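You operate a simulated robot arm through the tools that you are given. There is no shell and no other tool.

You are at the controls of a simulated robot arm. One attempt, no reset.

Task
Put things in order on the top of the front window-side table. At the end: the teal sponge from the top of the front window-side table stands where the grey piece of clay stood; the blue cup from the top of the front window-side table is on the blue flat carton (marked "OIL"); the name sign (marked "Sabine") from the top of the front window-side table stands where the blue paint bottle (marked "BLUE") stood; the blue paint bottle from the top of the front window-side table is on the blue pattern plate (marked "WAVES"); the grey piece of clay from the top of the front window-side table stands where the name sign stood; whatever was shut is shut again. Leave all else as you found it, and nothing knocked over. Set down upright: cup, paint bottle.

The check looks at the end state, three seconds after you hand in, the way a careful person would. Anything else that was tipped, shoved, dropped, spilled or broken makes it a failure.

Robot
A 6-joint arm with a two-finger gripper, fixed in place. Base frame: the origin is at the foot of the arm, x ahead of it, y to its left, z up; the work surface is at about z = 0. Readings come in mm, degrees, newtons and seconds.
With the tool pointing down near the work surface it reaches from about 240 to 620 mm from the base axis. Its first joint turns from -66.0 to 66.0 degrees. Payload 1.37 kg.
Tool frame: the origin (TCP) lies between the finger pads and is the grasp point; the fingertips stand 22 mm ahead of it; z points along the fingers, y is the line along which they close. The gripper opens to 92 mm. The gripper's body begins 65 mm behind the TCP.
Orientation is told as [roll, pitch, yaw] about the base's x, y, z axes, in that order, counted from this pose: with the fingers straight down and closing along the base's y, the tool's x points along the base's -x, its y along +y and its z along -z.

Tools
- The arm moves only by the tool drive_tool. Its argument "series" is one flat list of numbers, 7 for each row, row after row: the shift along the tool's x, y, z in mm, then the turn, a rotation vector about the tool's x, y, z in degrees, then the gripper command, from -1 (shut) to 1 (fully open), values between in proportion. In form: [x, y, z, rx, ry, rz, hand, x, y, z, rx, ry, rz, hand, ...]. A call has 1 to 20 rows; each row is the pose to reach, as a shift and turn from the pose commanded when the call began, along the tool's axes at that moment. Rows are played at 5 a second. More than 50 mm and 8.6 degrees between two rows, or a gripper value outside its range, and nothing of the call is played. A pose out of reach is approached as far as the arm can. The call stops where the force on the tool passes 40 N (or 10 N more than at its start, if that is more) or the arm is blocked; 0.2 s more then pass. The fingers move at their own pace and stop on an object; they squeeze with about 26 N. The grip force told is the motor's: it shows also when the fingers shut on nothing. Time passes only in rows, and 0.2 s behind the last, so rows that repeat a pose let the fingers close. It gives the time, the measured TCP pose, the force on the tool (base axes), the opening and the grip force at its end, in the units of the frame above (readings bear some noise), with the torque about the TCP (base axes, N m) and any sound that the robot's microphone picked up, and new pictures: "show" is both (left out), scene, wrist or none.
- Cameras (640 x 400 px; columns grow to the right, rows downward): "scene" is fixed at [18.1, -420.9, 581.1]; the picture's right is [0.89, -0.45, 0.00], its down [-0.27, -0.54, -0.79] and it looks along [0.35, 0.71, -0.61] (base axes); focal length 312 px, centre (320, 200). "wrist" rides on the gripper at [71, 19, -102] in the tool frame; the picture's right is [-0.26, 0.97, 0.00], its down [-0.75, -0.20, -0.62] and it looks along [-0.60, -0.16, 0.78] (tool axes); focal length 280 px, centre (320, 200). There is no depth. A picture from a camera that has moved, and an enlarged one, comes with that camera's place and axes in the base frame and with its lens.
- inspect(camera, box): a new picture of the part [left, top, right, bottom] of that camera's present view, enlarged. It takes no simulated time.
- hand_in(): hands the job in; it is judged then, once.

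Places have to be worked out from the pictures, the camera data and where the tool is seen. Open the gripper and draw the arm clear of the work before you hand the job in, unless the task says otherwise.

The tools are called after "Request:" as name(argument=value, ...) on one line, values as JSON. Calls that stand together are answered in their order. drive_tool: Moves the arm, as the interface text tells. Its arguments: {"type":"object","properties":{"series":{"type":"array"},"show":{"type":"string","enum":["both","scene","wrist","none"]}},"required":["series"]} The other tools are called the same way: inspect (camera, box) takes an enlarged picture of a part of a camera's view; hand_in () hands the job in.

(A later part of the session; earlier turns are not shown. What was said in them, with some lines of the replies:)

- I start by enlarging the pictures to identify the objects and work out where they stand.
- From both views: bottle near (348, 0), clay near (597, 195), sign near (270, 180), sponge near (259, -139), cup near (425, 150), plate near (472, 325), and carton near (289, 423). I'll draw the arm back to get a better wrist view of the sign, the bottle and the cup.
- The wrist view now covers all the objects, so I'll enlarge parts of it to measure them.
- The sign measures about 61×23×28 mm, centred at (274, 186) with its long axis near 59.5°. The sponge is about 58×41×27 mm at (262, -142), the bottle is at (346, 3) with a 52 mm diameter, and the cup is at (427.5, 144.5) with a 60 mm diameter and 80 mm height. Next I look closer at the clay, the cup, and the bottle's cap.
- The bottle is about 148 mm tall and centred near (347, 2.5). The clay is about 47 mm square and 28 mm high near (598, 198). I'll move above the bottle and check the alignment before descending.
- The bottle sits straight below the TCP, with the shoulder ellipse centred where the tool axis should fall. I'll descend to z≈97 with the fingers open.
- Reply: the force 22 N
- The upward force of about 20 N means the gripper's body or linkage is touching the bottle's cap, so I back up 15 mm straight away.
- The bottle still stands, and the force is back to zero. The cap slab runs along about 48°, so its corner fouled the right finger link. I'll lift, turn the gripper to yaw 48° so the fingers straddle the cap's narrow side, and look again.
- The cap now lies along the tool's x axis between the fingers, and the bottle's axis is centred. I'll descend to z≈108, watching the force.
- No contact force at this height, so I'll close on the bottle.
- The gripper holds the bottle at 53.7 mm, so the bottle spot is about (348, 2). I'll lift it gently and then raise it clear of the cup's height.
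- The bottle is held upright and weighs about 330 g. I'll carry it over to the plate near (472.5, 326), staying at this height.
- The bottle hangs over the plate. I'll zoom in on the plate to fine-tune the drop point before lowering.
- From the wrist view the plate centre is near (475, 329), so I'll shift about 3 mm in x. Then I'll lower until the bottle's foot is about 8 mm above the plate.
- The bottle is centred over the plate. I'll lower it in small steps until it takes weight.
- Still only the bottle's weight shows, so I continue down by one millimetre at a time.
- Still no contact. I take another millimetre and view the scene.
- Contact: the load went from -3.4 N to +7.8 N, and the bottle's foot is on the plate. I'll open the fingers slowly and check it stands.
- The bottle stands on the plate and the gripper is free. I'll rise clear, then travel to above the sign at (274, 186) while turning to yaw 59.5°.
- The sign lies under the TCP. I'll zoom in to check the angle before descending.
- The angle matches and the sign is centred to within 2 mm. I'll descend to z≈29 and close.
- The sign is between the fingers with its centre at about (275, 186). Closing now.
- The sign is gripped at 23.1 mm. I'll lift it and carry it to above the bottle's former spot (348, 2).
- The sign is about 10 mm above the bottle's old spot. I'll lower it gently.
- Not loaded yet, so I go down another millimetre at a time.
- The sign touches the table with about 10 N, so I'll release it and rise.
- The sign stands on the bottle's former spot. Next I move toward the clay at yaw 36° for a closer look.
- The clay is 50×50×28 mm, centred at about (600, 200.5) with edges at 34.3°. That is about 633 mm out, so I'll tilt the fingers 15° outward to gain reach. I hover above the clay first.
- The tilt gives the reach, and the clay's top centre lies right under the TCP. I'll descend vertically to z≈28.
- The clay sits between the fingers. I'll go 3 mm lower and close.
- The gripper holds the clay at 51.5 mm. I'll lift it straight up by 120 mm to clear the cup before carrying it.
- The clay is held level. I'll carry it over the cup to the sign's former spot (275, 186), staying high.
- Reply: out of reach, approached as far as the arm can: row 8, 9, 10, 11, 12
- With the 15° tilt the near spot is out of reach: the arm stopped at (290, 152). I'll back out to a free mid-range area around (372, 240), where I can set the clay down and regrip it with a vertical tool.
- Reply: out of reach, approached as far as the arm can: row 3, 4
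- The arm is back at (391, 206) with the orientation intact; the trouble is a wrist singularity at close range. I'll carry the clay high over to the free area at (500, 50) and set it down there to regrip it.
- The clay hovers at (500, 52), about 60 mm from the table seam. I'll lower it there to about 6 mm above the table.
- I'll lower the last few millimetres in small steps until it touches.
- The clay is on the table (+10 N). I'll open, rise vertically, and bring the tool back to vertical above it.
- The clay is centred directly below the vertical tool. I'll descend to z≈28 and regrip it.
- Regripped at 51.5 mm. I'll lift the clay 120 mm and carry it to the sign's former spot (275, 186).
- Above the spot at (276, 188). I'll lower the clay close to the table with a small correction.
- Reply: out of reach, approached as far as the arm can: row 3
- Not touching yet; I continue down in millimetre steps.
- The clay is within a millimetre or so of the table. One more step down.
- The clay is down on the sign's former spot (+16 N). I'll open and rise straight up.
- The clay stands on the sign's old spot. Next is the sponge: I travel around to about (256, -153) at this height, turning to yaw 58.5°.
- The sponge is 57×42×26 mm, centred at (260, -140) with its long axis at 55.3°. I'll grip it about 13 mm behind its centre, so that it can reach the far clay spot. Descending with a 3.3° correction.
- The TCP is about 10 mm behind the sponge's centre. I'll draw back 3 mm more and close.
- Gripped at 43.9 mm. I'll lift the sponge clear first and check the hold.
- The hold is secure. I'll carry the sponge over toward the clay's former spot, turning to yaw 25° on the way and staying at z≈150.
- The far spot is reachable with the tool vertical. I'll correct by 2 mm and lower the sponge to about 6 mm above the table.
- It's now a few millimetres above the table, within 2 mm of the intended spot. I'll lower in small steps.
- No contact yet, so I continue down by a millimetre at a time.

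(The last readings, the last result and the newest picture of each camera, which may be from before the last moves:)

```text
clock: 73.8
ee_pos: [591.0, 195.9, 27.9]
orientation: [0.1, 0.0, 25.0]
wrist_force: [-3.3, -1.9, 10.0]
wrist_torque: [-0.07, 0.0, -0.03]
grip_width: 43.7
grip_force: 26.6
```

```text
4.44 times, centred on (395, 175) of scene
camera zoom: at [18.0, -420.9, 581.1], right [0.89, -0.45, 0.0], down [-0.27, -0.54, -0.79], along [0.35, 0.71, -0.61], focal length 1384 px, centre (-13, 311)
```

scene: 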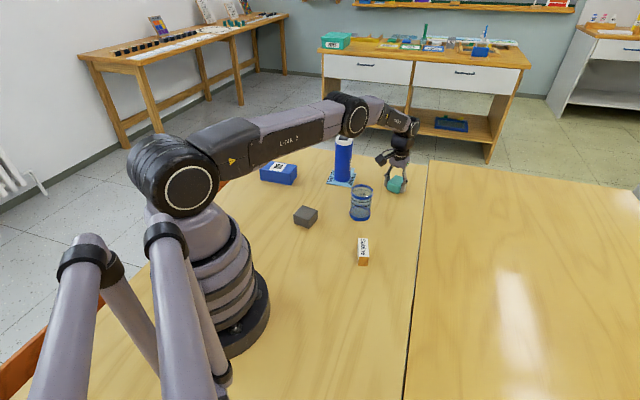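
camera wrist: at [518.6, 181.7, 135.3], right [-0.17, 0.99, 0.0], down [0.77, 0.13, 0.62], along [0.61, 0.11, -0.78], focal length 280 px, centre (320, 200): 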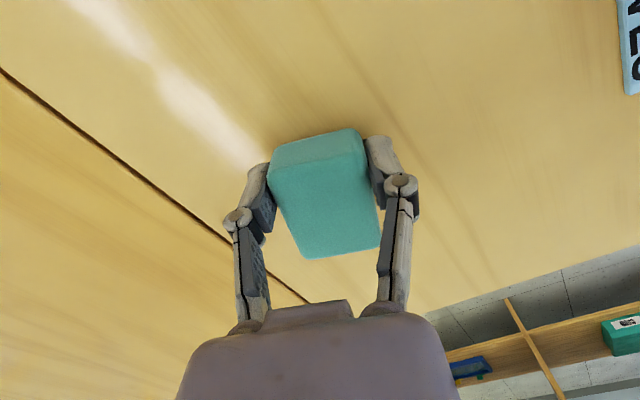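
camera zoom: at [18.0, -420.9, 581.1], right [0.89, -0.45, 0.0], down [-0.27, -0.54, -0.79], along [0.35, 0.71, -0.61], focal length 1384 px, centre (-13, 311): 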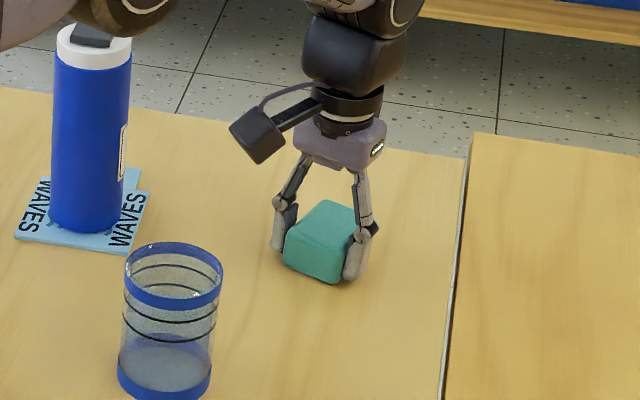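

The sponge is on the table. I'll open and rise straight up, then check where it stands.

Request:
drive_tool(series=[0, 0, -0.6, 0, 0, 0, 0, 0, 0, -0.6, 0, 0, 0, 0.3, 0, 0, -0.6, 0, 0, 0, 0.8, 0, 0, -0.6, 0, 0, 0, 1, 0, 0, -0.6, 0, 0, 0, 1, 0, 0, -30, 0, 0, 0, 1, 0, 0, -70, 0, 0, 0, 1, 0, 0, -110, 0, 0, 0, 1, 10, 0, -143, 0, 0, 0, 1, 40, 0, -143, 0, 0, 0, 1, 40, 0, -143, 0, 0, 0, 1])

```text
clock: 76.2
ee_pos: [551.4, 177.3, 169.2]
orientation: [0.2, 0.1, 25.0]
wrist_force: [-0.3, -0.3, -0.6]
wrist_torque: [-0.01, 0.01, -0.02]
grip_width: 91.7
grip_force: 0.1
camera wrist: at [480.7, 164.1, 272.0], right [-0.17, 0.99, 0.0], down [0.77, 0.13, 0.62], along [0.61, 0.11, -0.78], focal length 280 px, centre (320, 200)
```

scene: 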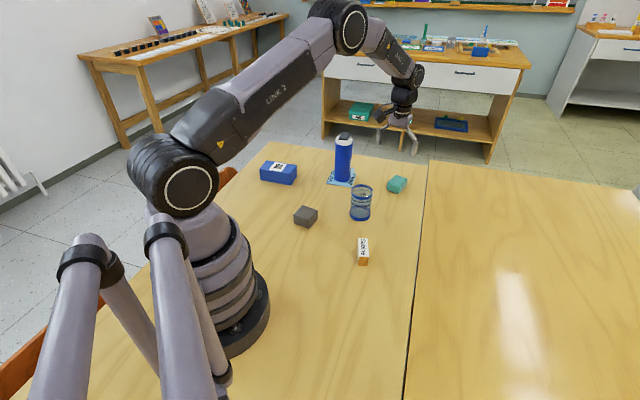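
wrist: 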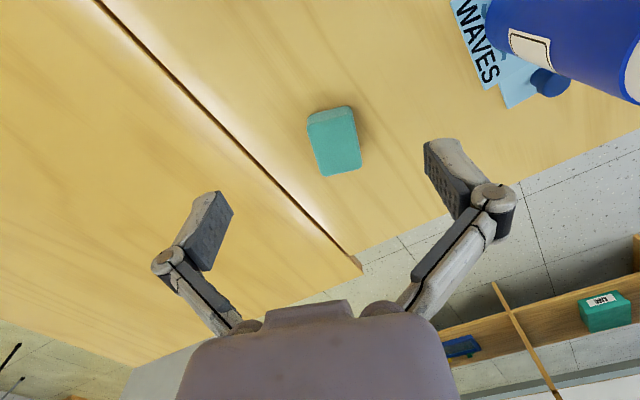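

The sponge stands at about (602, 201), within a couple of millimetres of the clay's spot. Now the cup: I move above (427.5, 144.5) and check its centring.

Request:
drive_tool(series=[30, 5, 0, 0, 0, 0, 1, 62, 11, 0, 0, 0, 0, 1, 95, 17, 0, 0, 0, 0, 1, 126.3, 22.6, 0, 0, 0, 0, 1, 126.3, 22.6, 0, 0, 0, 0, 1])

Request:
inspect(camera="wrist", box=[260, 40, 400, 180])

```text
clock: 77.4
ee_pos: [428.1, 145.5, 168.3]
orientation: [0.2, -0.1, 25.0]
wrist_force: [1.2, -0.3, 0.3]
wrist_torque: [0.02, -0.02, 0.02]
grip_width: 91.9
grip_force: 0.0
camera wrist: at [356.8, 131.7, 271.6], right [-0.17, 0.99, 0.0], down [0.77, 0.13, 0.62], along [0.61, 0.11, -0.78], focal length 280 px, centre (320, 200)
```

scene: 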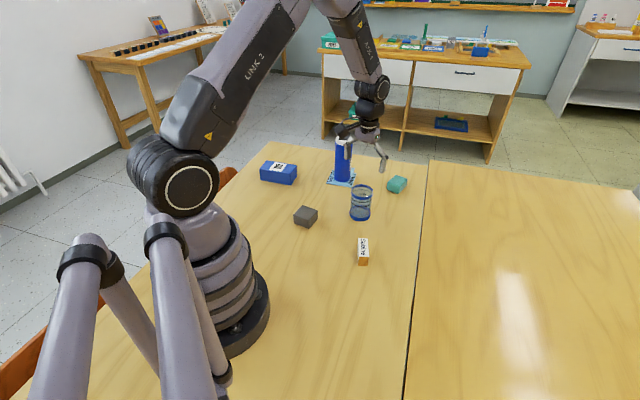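
wrist: 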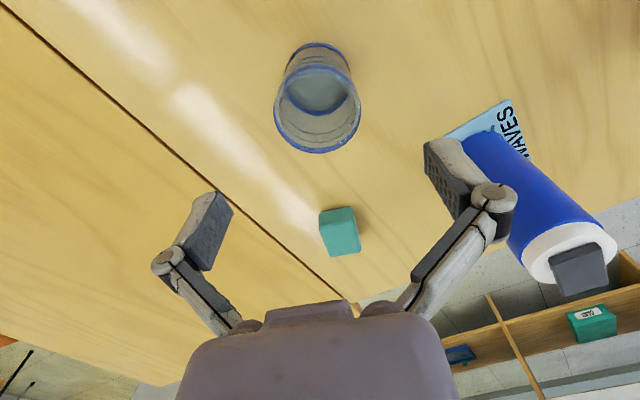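

```text
2.86 times, centred on (330, 110) of wrist
camera zoom: at [356.8, 131.7, 271.6], right [-0.17, 0.99, 0.0], down [0.77, 0.13, 0.62], along [0.61, 0.11, -0.78], focal length 801 px, centre (291, 457)
```

zoom: 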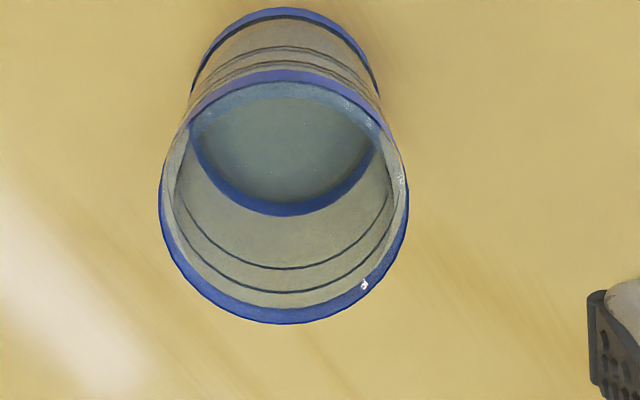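

The cup's centre is about 2 mm to the tool's -y side. I'll correct that and descend around it to z≈48.

Request:
drive_tool(series=[1, -2, 35, 0, 0, 0, 1, 1, -2, 65, 0, 0, 0, 1, 1, -2, 95, 0, 0, 0, 1, 1, -2, 112, 0, 0, 0, 1, 1, -2, 120, 0, 0, 0, 1, 1, -2, 120, 0, 0, 0, 1])

```text
clock: 78.8
ee_pos: [428.1, 142.2, 48.8]
orientation: [0.2, 0.0, 25.1]
wrist_force: [-0.9, 0.3, -0.3]
wrist_torque: [0.03, 0.03, 0.0]
grip_width: 92.0
grip_force: 0.1
camera wrist: at [357.5, 128.8, 151.5], right [-0.17, 0.99, 0.0], down [0.77, 0.13, 0.62], along [0.61, 0.11, -0.78], focal length 280 px, centre (320, 200)
```

scene: 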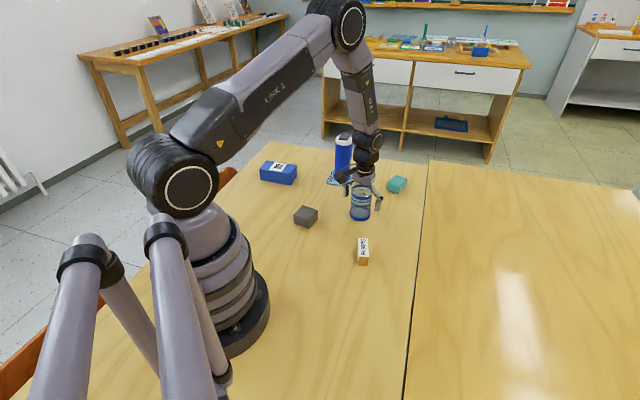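
wrist: 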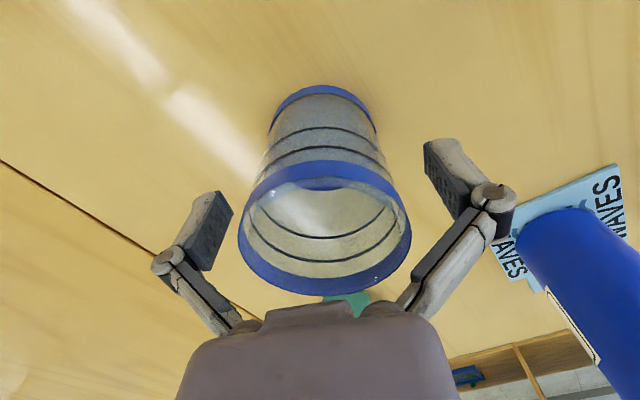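

The cup is between the fingers and untouched. Closing on it now.

Request:
drive_tool(series=[0, 0, 0, 0, 0, 0, 0.4, 0, 0, 0, 0, 0, 0, 0.2, 0, 0, 0, 0, 0, 0, -1, 0, 0, 0, 0, 0, 0, -1, 0, 0, 0, 0, 0, 0, -1])

```text
clock: 80.0
ee_pos: [428.0, 141.2, 50.2]
orientation: [0.2, 0.1, 25.0]
wrist_force: [-1.6, -1.4, 12.6]
wrist_torque: [-0.04, 0.08, 0.03]
grip_width: 58.5
grip_force: 25.8
camera wrist: at [357.6, 128.9, 152.1], right [-0.17, 0.99, 0.0], down [0.77, 0.13, 0.62], along [0.61, 0.11, -0.78], focal length 280 px, centre (320, 200)
```

scene: 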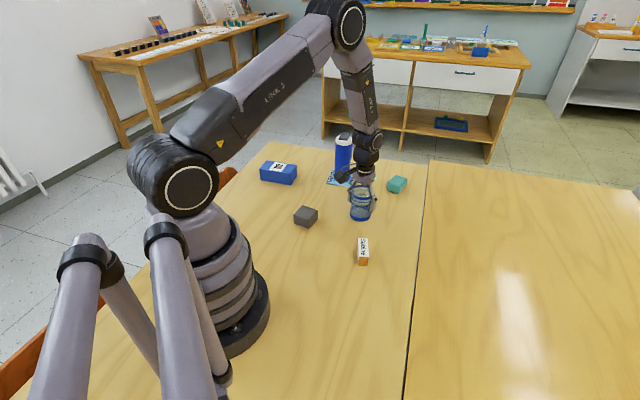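
wrist: 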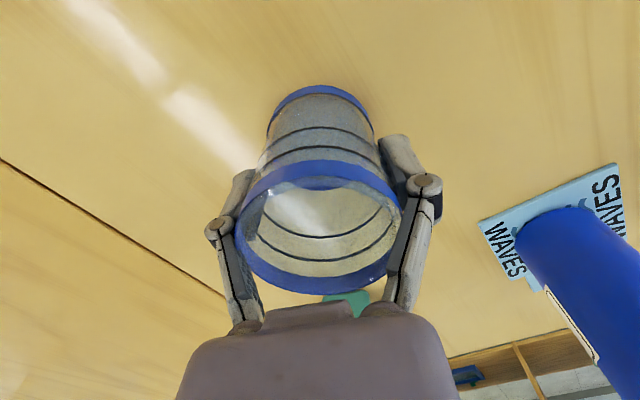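

Gripped at 58.5 mm. I'll lift the cup 130 mm and move toward the carton, turning to yaw 70° so the wrist camera can see the carton.

Request:
drive_tool(series=[0, 0, -3, 0, 0, 0, -1, 0, 0, -20, 0, 0, 0, -1, 0, 0, -50, 0, 0, 0, -1, 0, 0, -90, 0, 0, 0, -1, 0, 0, -130, 0, 0, 0, -1, 2, 20, -130, 0, 0, -5, -1, 6, 50, -130, 0, 0, -11, -1, 10, 80, -130, 0, 0, -17, -1, 14, 113, -130, 0, 0, -24, -1, 18, 146, -130, 0, 0, -31, -1, 22, 180, -130, 0, 0, -38, -1, 25, 206, -130, 0, 0, -43, -1, 27, 221, -130, 0, 0, -45, -1, 27, 221, -130, 0, 0, -45, -1])

```text
clock: 83.0
ee_pos: [313.0, 331.7, 180.6]
orientation: [0.2, -0.1, 70.1]
wrist_force: [-0.4, -0.6, -1.6]
wrist_torque: [0.01, -0.01, -0.01]
grip_width: 57.7
grip_force: 26.3
camera wrist: at [271.6, 271.7, 282.0], right [-0.82, 0.58, 0.0], down [0.45, 0.64, 0.63], along [0.36, 0.51, -0.78], focal length 280 px, centre (320, 200)
```

scene: 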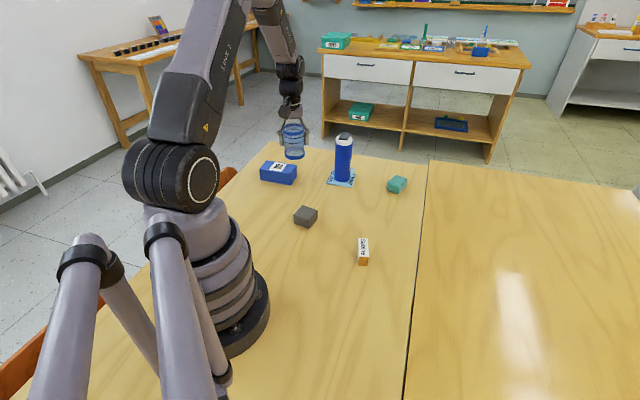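
wrist: 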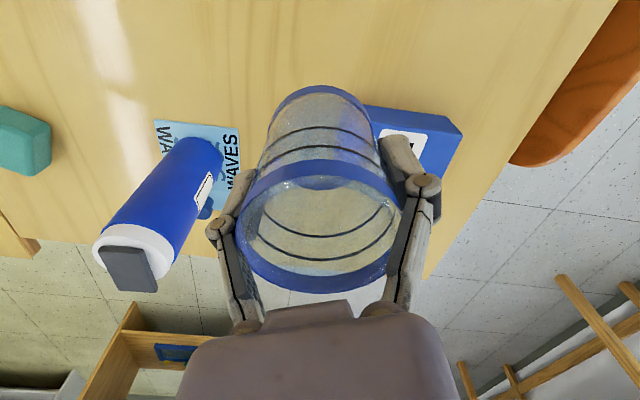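

The carton is half hidden behind the cup here. I'll zoom in to read its visible corners and check that the cup hangs upright.

Request:
inspect(camera="wrist", box=[340, 80, 480, 200])

Request:
inspect(camera="scene", box=[240, 80, 360, 200])

```text
3.33 times, centred on (410, 140) of wrist
camera zoom: at [271.6, 271.7, 282.0], right [-0.82, 0.58, 0.0], down [0.45, 0.64, 0.63], along [0.36, 0.51, -0.78], focal length 935 px, centre (20, 400)
```

zoom: 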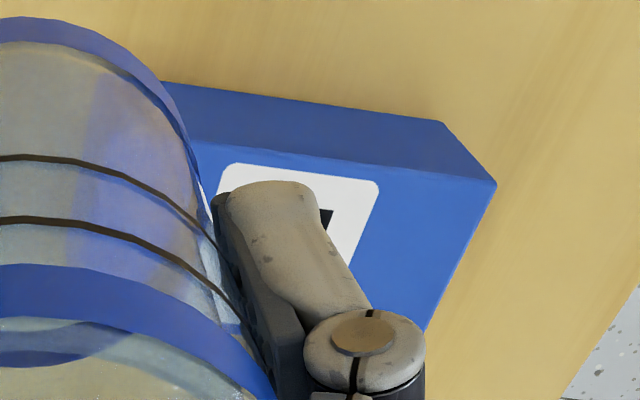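

```text
3.33 times, centred on (300, 140) of scene
camera zoom: at [18.1, -420.9, 581.1], right [0.89, -0.45, 0.0], down [-0.27, -0.54, -0.79], along [0.35, 0.71, -0.61], focal length 1038 px, centre (387, 400)
```

zoom: 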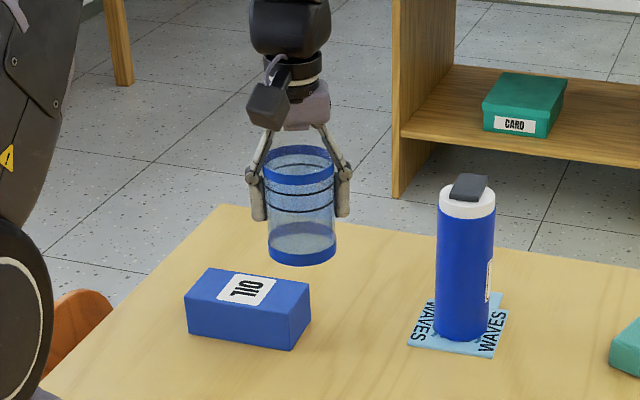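

The cup hangs upright. The carton's centre works out to about (288.5, 426.6) with its top near z = 40. I move the cup above it at the same height.

Request:
drive_tool(series=[-15, 10, 0, 0, 0, 0, -1, -40, 27, 0, 0, 0, 0, -1, -65, 44, 0, 0, 0, 0, -1, -80.9, 55.3, 0, 0, 0, 0, -1, -80.9, 55.3, 0, 0, 0, 0, -1, -80.9, 55.3, 0, 0, 0, 0, -1])

Request:
inspect(camera="wrist", box=[200, 0, 460, 200])

Request:
inspect(camera="scene", box=[230, 80, 350, 200])

```text
clock: 84.4
ee_pos: [287.8, 428.3, 180.6]
orientation: [0.3, -0.2, 70.0]
wrist_force: [-0.3, -1.0, -0.5]
wrist_torque: [0.01, -0.01, 0.02]
grip_width: 57.7
grip_force: 25.7
camera wrist: at [246.7, 367.3, 282.5], right [-0.82, 0.58, 0.0], down [0.45, 0.64, 0.63], along [0.36, 0.51, -0.78], focal length 280 px, centre (320, 200)
```

scene: 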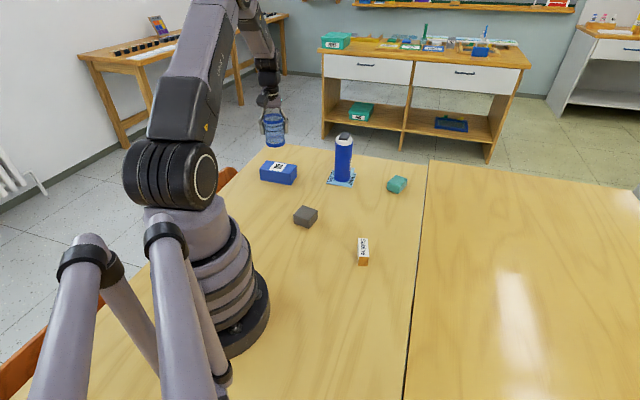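
wrist: 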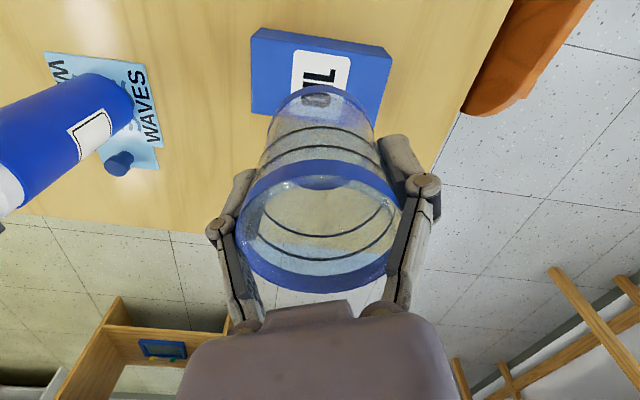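

```text
2.00 times, centred on (330, 100) of wrist
camera zoom: at [246.7, 367.3, 282.5], right [-0.82, 0.58, 0.0], down [0.45, 0.64, 0.63], along [0.36, 0.51, -0.78], focal length 561 px, centre (300, 400)
```

zoom: 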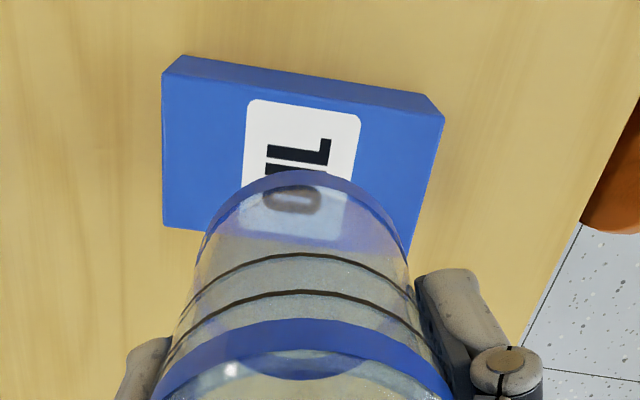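

```text
3.33 times, centred on (290, 140) of scene
camera zoom: at [18.1, -420.9, 581.1], right [0.89, -0.45, 0.0], down [-0.27, -0.54, -0.79], along [0.35, 0.71, -0.61], focal length 1038 px, centre (420, 400)
```

zoom: 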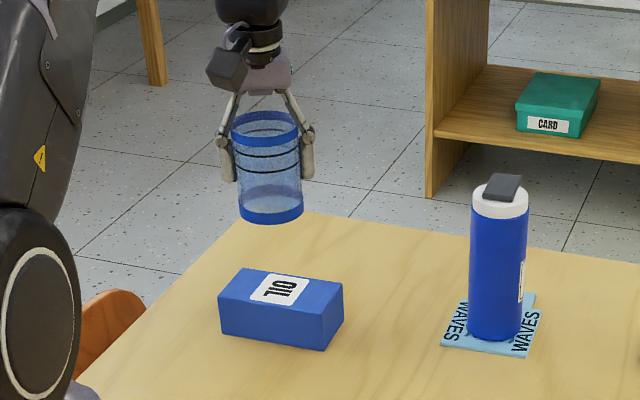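

From this view the carton's centre is (290, 426), which matches the cup's position within 2 mm. I'll lower the cup to about 8 mm above the carton.

Request:
drive_tool(series=[0.6, -1.3, 25, 0, 0, 0, -1, 0.6, -1.3, 50, 0, 0, 0, -1, 0.6, -1.3, 70, 0, 0, 0, -1, 0.6, -1.3, 83, 0, 0, 0, -1, 0.6, -1.3, 83, 0, 0, 0, -1])

Request:
inspect(camera="scene", box=[230, 100, 350, 200])

Request:
inspect(camera="wrist", box=[200, 20, 460, 220])

```text
clock: 85.6
ee_pos: [286.7, 425.8, 95.7]
orientation: [0.2, 0.0, 70.0]
wrist_force: [0.2, 0.1, -0.3]
wrist_torque: [-0.02, -0.01, 0.01]
grip_width: 57.8
grip_force: 26.4
camera wrist: at [246.7, 365.7, 198.3], right [-0.82, 0.58, 0.0], down [0.45, 0.64, 0.63], along [0.36, 0.51, -0.78], focal length 280 px, centre (320, 200)
```

scene: 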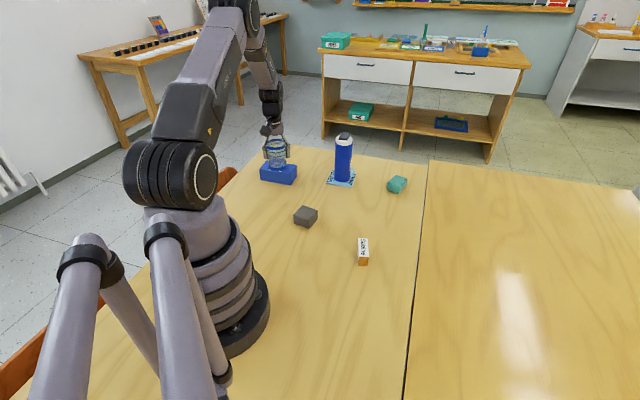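
wrist: 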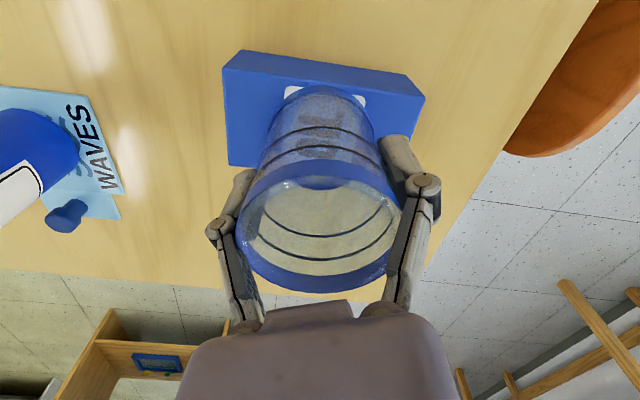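

```text
4.00 times, centred on (290, 150) of scene
camera zoom: at [18.1, -420.9, 581.1], right [0.89, -0.45, 0.0], down [-0.27, -0.54, -0.79], along [0.35, 0.71, -0.61], focal length 1246 px, centre (440, 400)
```

zoom: 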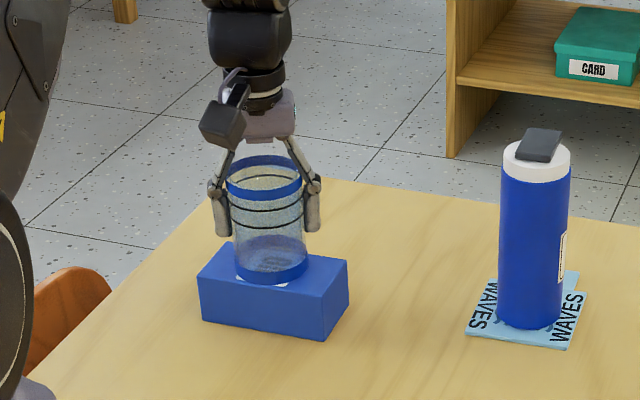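

```text
2.00 times, centred on (330, 120) of wrist
camera zoom: at [246.7, 365.7, 198.3], right [-0.82, 0.58, 0.0], down [0.45, 0.64, 0.63], along [0.36, 0.51, -0.78], focal length 561 px, centre (300, 360)
```

zoom: 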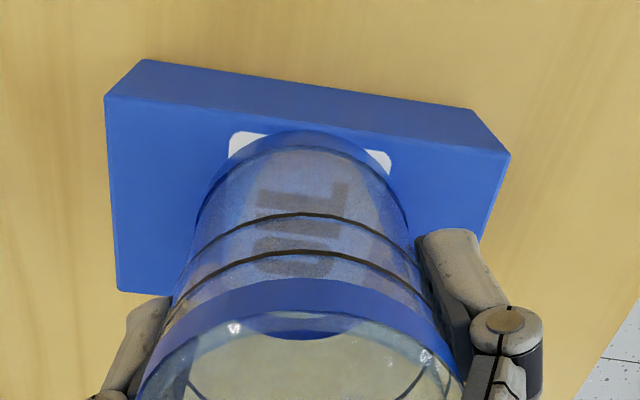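

The cup hovers a few millimetres above the carton, centred to about 1 mm. I'll lower it in small steps with a tiny correction.

Request:
drive_tool(series=[-0.8, -0.7, 2, 0, 0, 0, -1, -0.8, -0.7, 4, 0, 0, 0, -1, -0.8, -0.7, 4, 0, 0, 0, -1], show="none")

```text
clock: 86.4
ee_pos: [289.9, 427.6, 94.6]
orientation: [0.1, -0.3, 70.0]
wrist_force: [-5.7, -4.9, 33.4]
wrist_torque: [-0.25, 0.12, -0.07]
grip_width: 58.0
grip_force: 26.3
```

Contact came earlier than expected at 33 N, so I ease back up slightly to relieve the load.

Request:
drive_tool(series=[0, 0, -1.5, 0, 0, 0, -1, 0, 0, -1.5, 0, 0, 0, -1], show="both")

Request:
inspect(camera="scene", box=[230, 100, 350, 200])

```text
clock: 87.0
ee_pos: [291.1, 427.0, 95.3]
orientation: [0.1, -0.4, 70.0]
wrist_force: [-0.9, 6.7, 16.3]
wrist_torque: [0.41, -0.16, 0.07]
grip_width: 57.9
grip_force: 25.7
camera wrist: at [248.5, 366.3, 196.9], right [-0.82, 0.58, 0.0], down [0.45, 0.63, 0.63], along [0.36, 0.52, -0.78], focal length 280 px, centre (320, 200)
```

scene: 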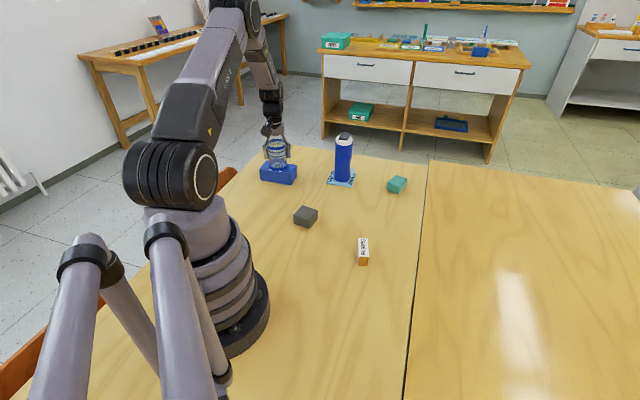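
wrist: 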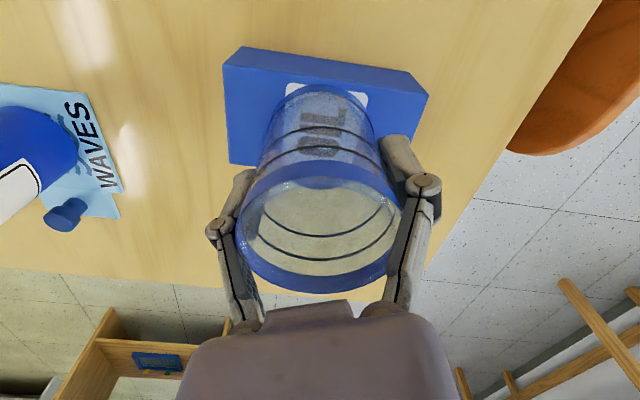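

```text
4.00 times, centred on (290, 150) of scene
camera zoom: at [18.0, -421.0, 581.0], right [0.89, -0.45, 0.0], down [-0.27, -0.54, -0.79], along [0.35, 0.71, -0.61], focal length 1246 px, centre (440, 400)
```

zoom: 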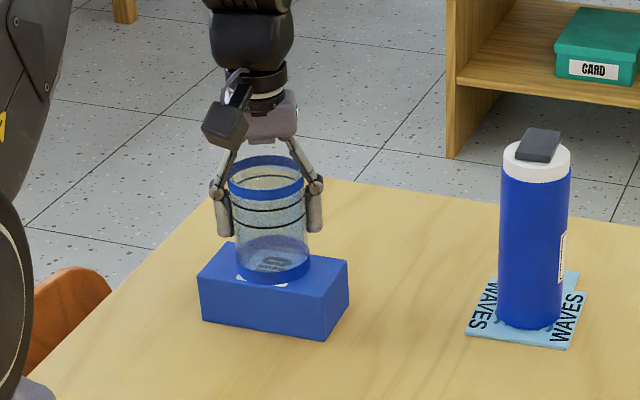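

The cup's base rests on the carton's top, which has not moved, but there are still 16 N of load. I'll ease up another millimetre before releasing.

Request:
drive_tool(series=[0, 0, -0.8, 0, 0, 0, -1, 0, 0, -0.8, 0, 0, 0, -1], show="none")

```text
clock: 87.6
ee_pos: [289.6, 426.5, 96.2]
orientation: [0.2, 0.0, 69.9]
wrist_force: [2.9, 0.1, 8.9]
wrist_torque: [0.1, -0.32, 0.01]
grip_width: 58.1
grip_force: 25.5
```

Only about 9 N of light contact is left, so I'll open slowly and let the cup stand.

Request:
drive_tool(series=[0, 0, -0.3, 0, 0, 0, 0.22, 0, 0, -0.3, 0, 0, 0, 0.3, 0, 0, -0.3, 0, 0, 0, 0.45, 0, 0, -0.3, 0, 0, 0, 0.7, 0, 0, -0.3, 0, 0, 0, 1, 0, 0, -0.3, 0, 0, 0, 1])

Request:
inspect(camera="scene", box=[230, 100, 350, 200])

```text
clock: 89.0
ee_pos: [289.4, 426.4, 95.6]
orientation: [0.3, -0.2, 70.1]
wrist_force: [-0.2, 0.2, -0.3]
wrist_torque: [0.01, -0.02, 0.02]
grip_width: 92.0
grip_force: 0.0
camera wrist: at [248.3, 365.9, 198.0], right [-0.82, 0.58, 0.0], down [0.45, 0.64, 0.63], along [0.36, 0.51, -0.78], focal length 280 px, centre (320, 200)
```

scene: 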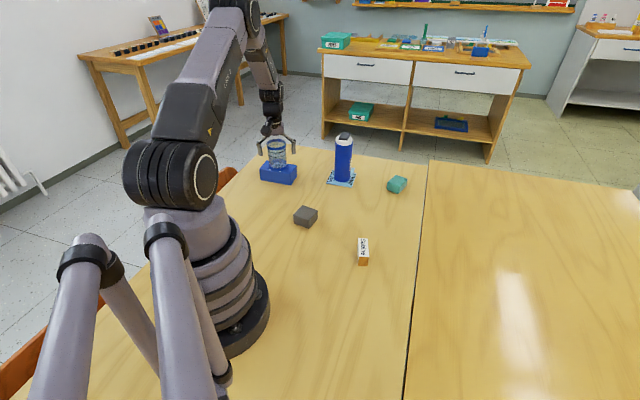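
wrist: 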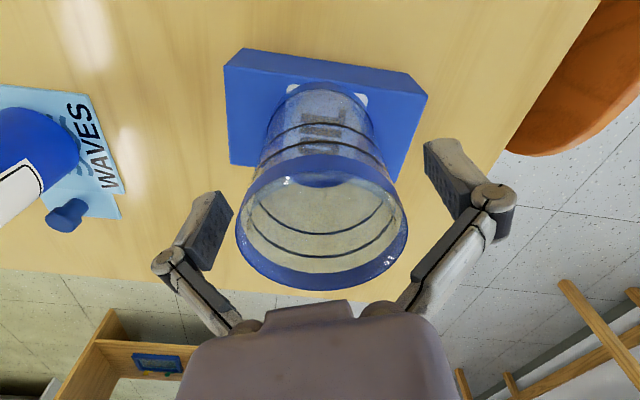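

```text
4.00 times, centred on (290, 150) of scene
camera zoom: at [18.1, -420.9, 581.1], right [0.89, -0.45, 0.0], down [-0.27, -0.54, -0.79], along [0.35, 0.71, -0.61], focal length 1246 px, centre (440, 400)
```

zoom: 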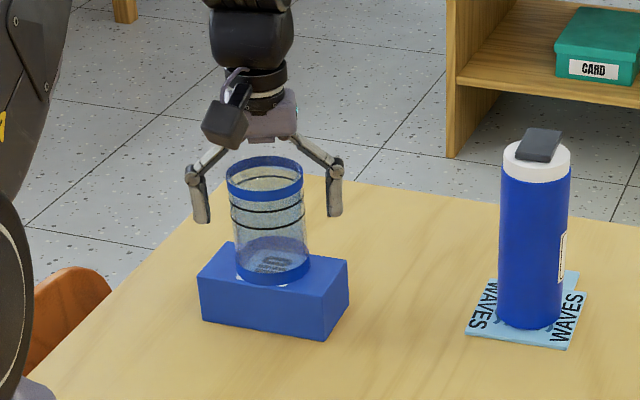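

The cup stands upright on the carton. I'll rise straight up and withdraw to a clear pose for a final check.

Request:
drive_tool(series=[0, 0, -20, 0, 0, 0, 1, 0, 0, -50, 0, 0, 0, 1, 0, 0, -90, 0, 0, 0, 1, 0, 0, -135, 0, 0, 0, 1, 0, 0, -170, 0, 0, 0, 1, 30, 0, -195, 0, 0, 2, 1, 65, 0, -210, 0, 0, 6, 1, 100, -10, -220, 0, 0, 12, 1, 135, -20, -225, 0, 0, 18, 1, 165, -40, -225, 0, 0, 25, 1, 165, -40, -225, 0, 0, 25, 1])

```text
clock: 91.4
ee_pos: [270.8, 256.2, 319.0]
orientation: [0.2, 0.0, 44.9]
wrist_force: [0.1, 0.8, 0.2]
wrist_torque: [0.0, 0.0, -0.01]
grip_width: 91.9
grip_force: 0.0
camera wrist: at [208.9, 219.0, 421.7], right [-0.5, 0.87, 0.0], down [0.68, 0.39, 0.62], along [0.54, 0.31, -0.78], focal length 280 px, centre (320, 200)
```

scene: 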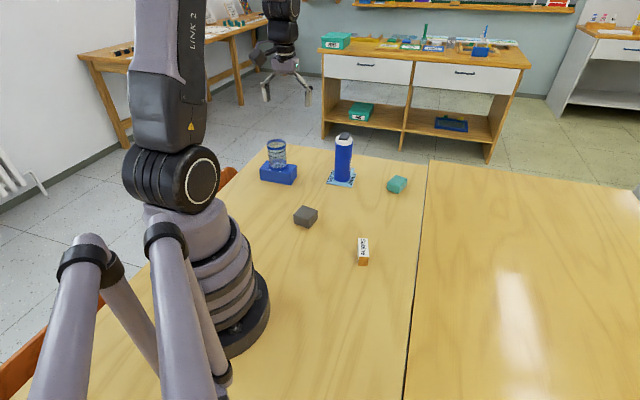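
wrist: 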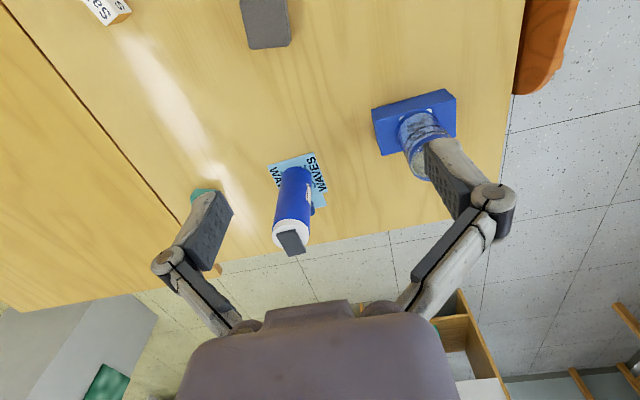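

All five pieces seem to be in place. I'll do a last close inspection of the whole table before handing in.

Request:
inspect(camera="scene", box=[240, 130, 440, 275])

Request:
inspect(camera="scene", box=[310, 125, 380, 195])

Request:
inspect(camera="scene", box=[250, 130, 320, 200])

```text
2.76 times, centred on (340, 202) of scene
camera zoom: at [18.1, -420.9, 581.1], right [0.89, -0.45, 0.0], down [-0.27, -0.54, -0.79], along [0.35, 0.71, -0.61], focal length 859 px, centre (265, 193)
```

zoom: 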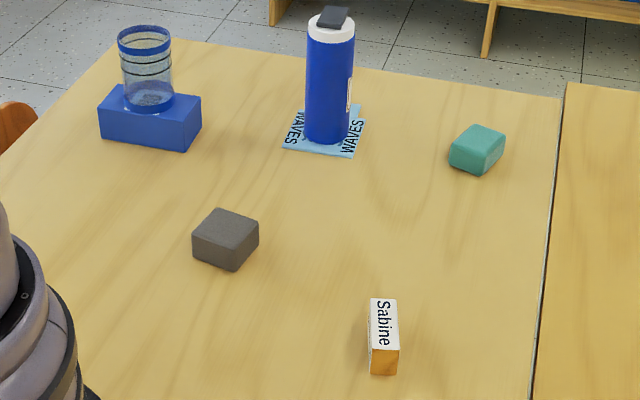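

```text
5.71 times, centred on (345, 160) of scene
camera zoom: at [18.1, -420.9, 581.1], right [0.89, -0.45, 0.0], down [-0.27, -0.54, -0.79], along [0.35, 0.71, -0.61], focal length 1780 px, centre (177, 429)
```

zoom: 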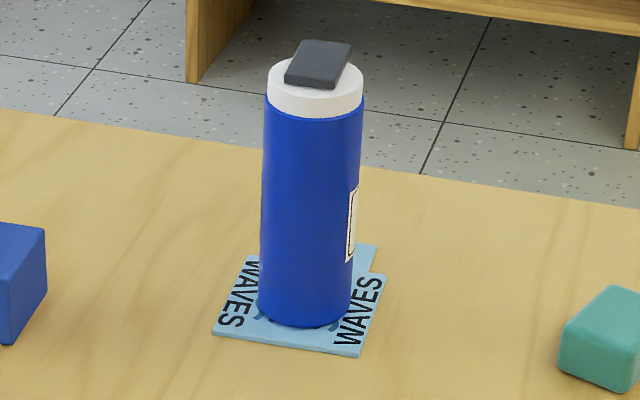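

```text
5.71 times, centred on (285, 165) of scene
camera zoom: at [18.1, -420.9, 581.1], right [0.89, -0.45, 0.0], down [-0.27, -0.54, -0.79], along [0.35, 0.71, -0.61], focal length 1780 px, centre (520, 400)
```

zoom: 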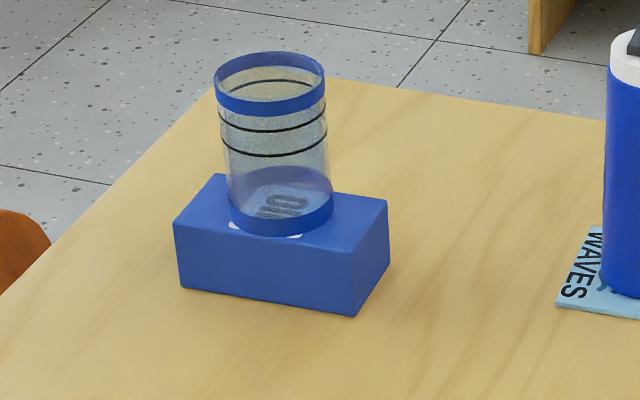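

The cup stands on the OIL carton and the bottle stands upright on the WAVES plate. The sign, clay and sponge are on their swapped spots, nothing is tipped, and the arm is clear with the gripper open, so I hand in.

Request:
hand_in()

```text
The job is handed in.
```

I moved all five pieces to where you wanted them and handed the job in. In the last pictures everything was standing, and the arm was clear of the table with the gripper open.

| Item | Where it is now |
|---|---|
| Blue paint bottle | Upright on the WAVES plate, close to its centre |
| Name sign "Sabine" | Where the bottle stood |
| Grey clay | Where the sign stood |
| Teal sponge | Where the clay stood, about 2 mm off by my measurement |
| Blue cup | Upright on the OIL carton, close to centred |

- **Bottle cap:** on the first approach to the bottle, the gripper pressed on its cap with about 20 N. I backed off and gripped it from another angle. The cap was still on and shut afterwards.
- **Cup on the carton:** the cup reached the carton sooner than I expected and pressed on it with about 33 N. I eased off before letting go, and the carton did not visibly shift. The cup is about as wide as the carton is deep (roughly 60 mm each), so there is almost no margin front to back.
- **Clay:** I set it down briefly on a free part of the table to change the grip before placing it.

I never opened anything, so nothing needed shutting again.
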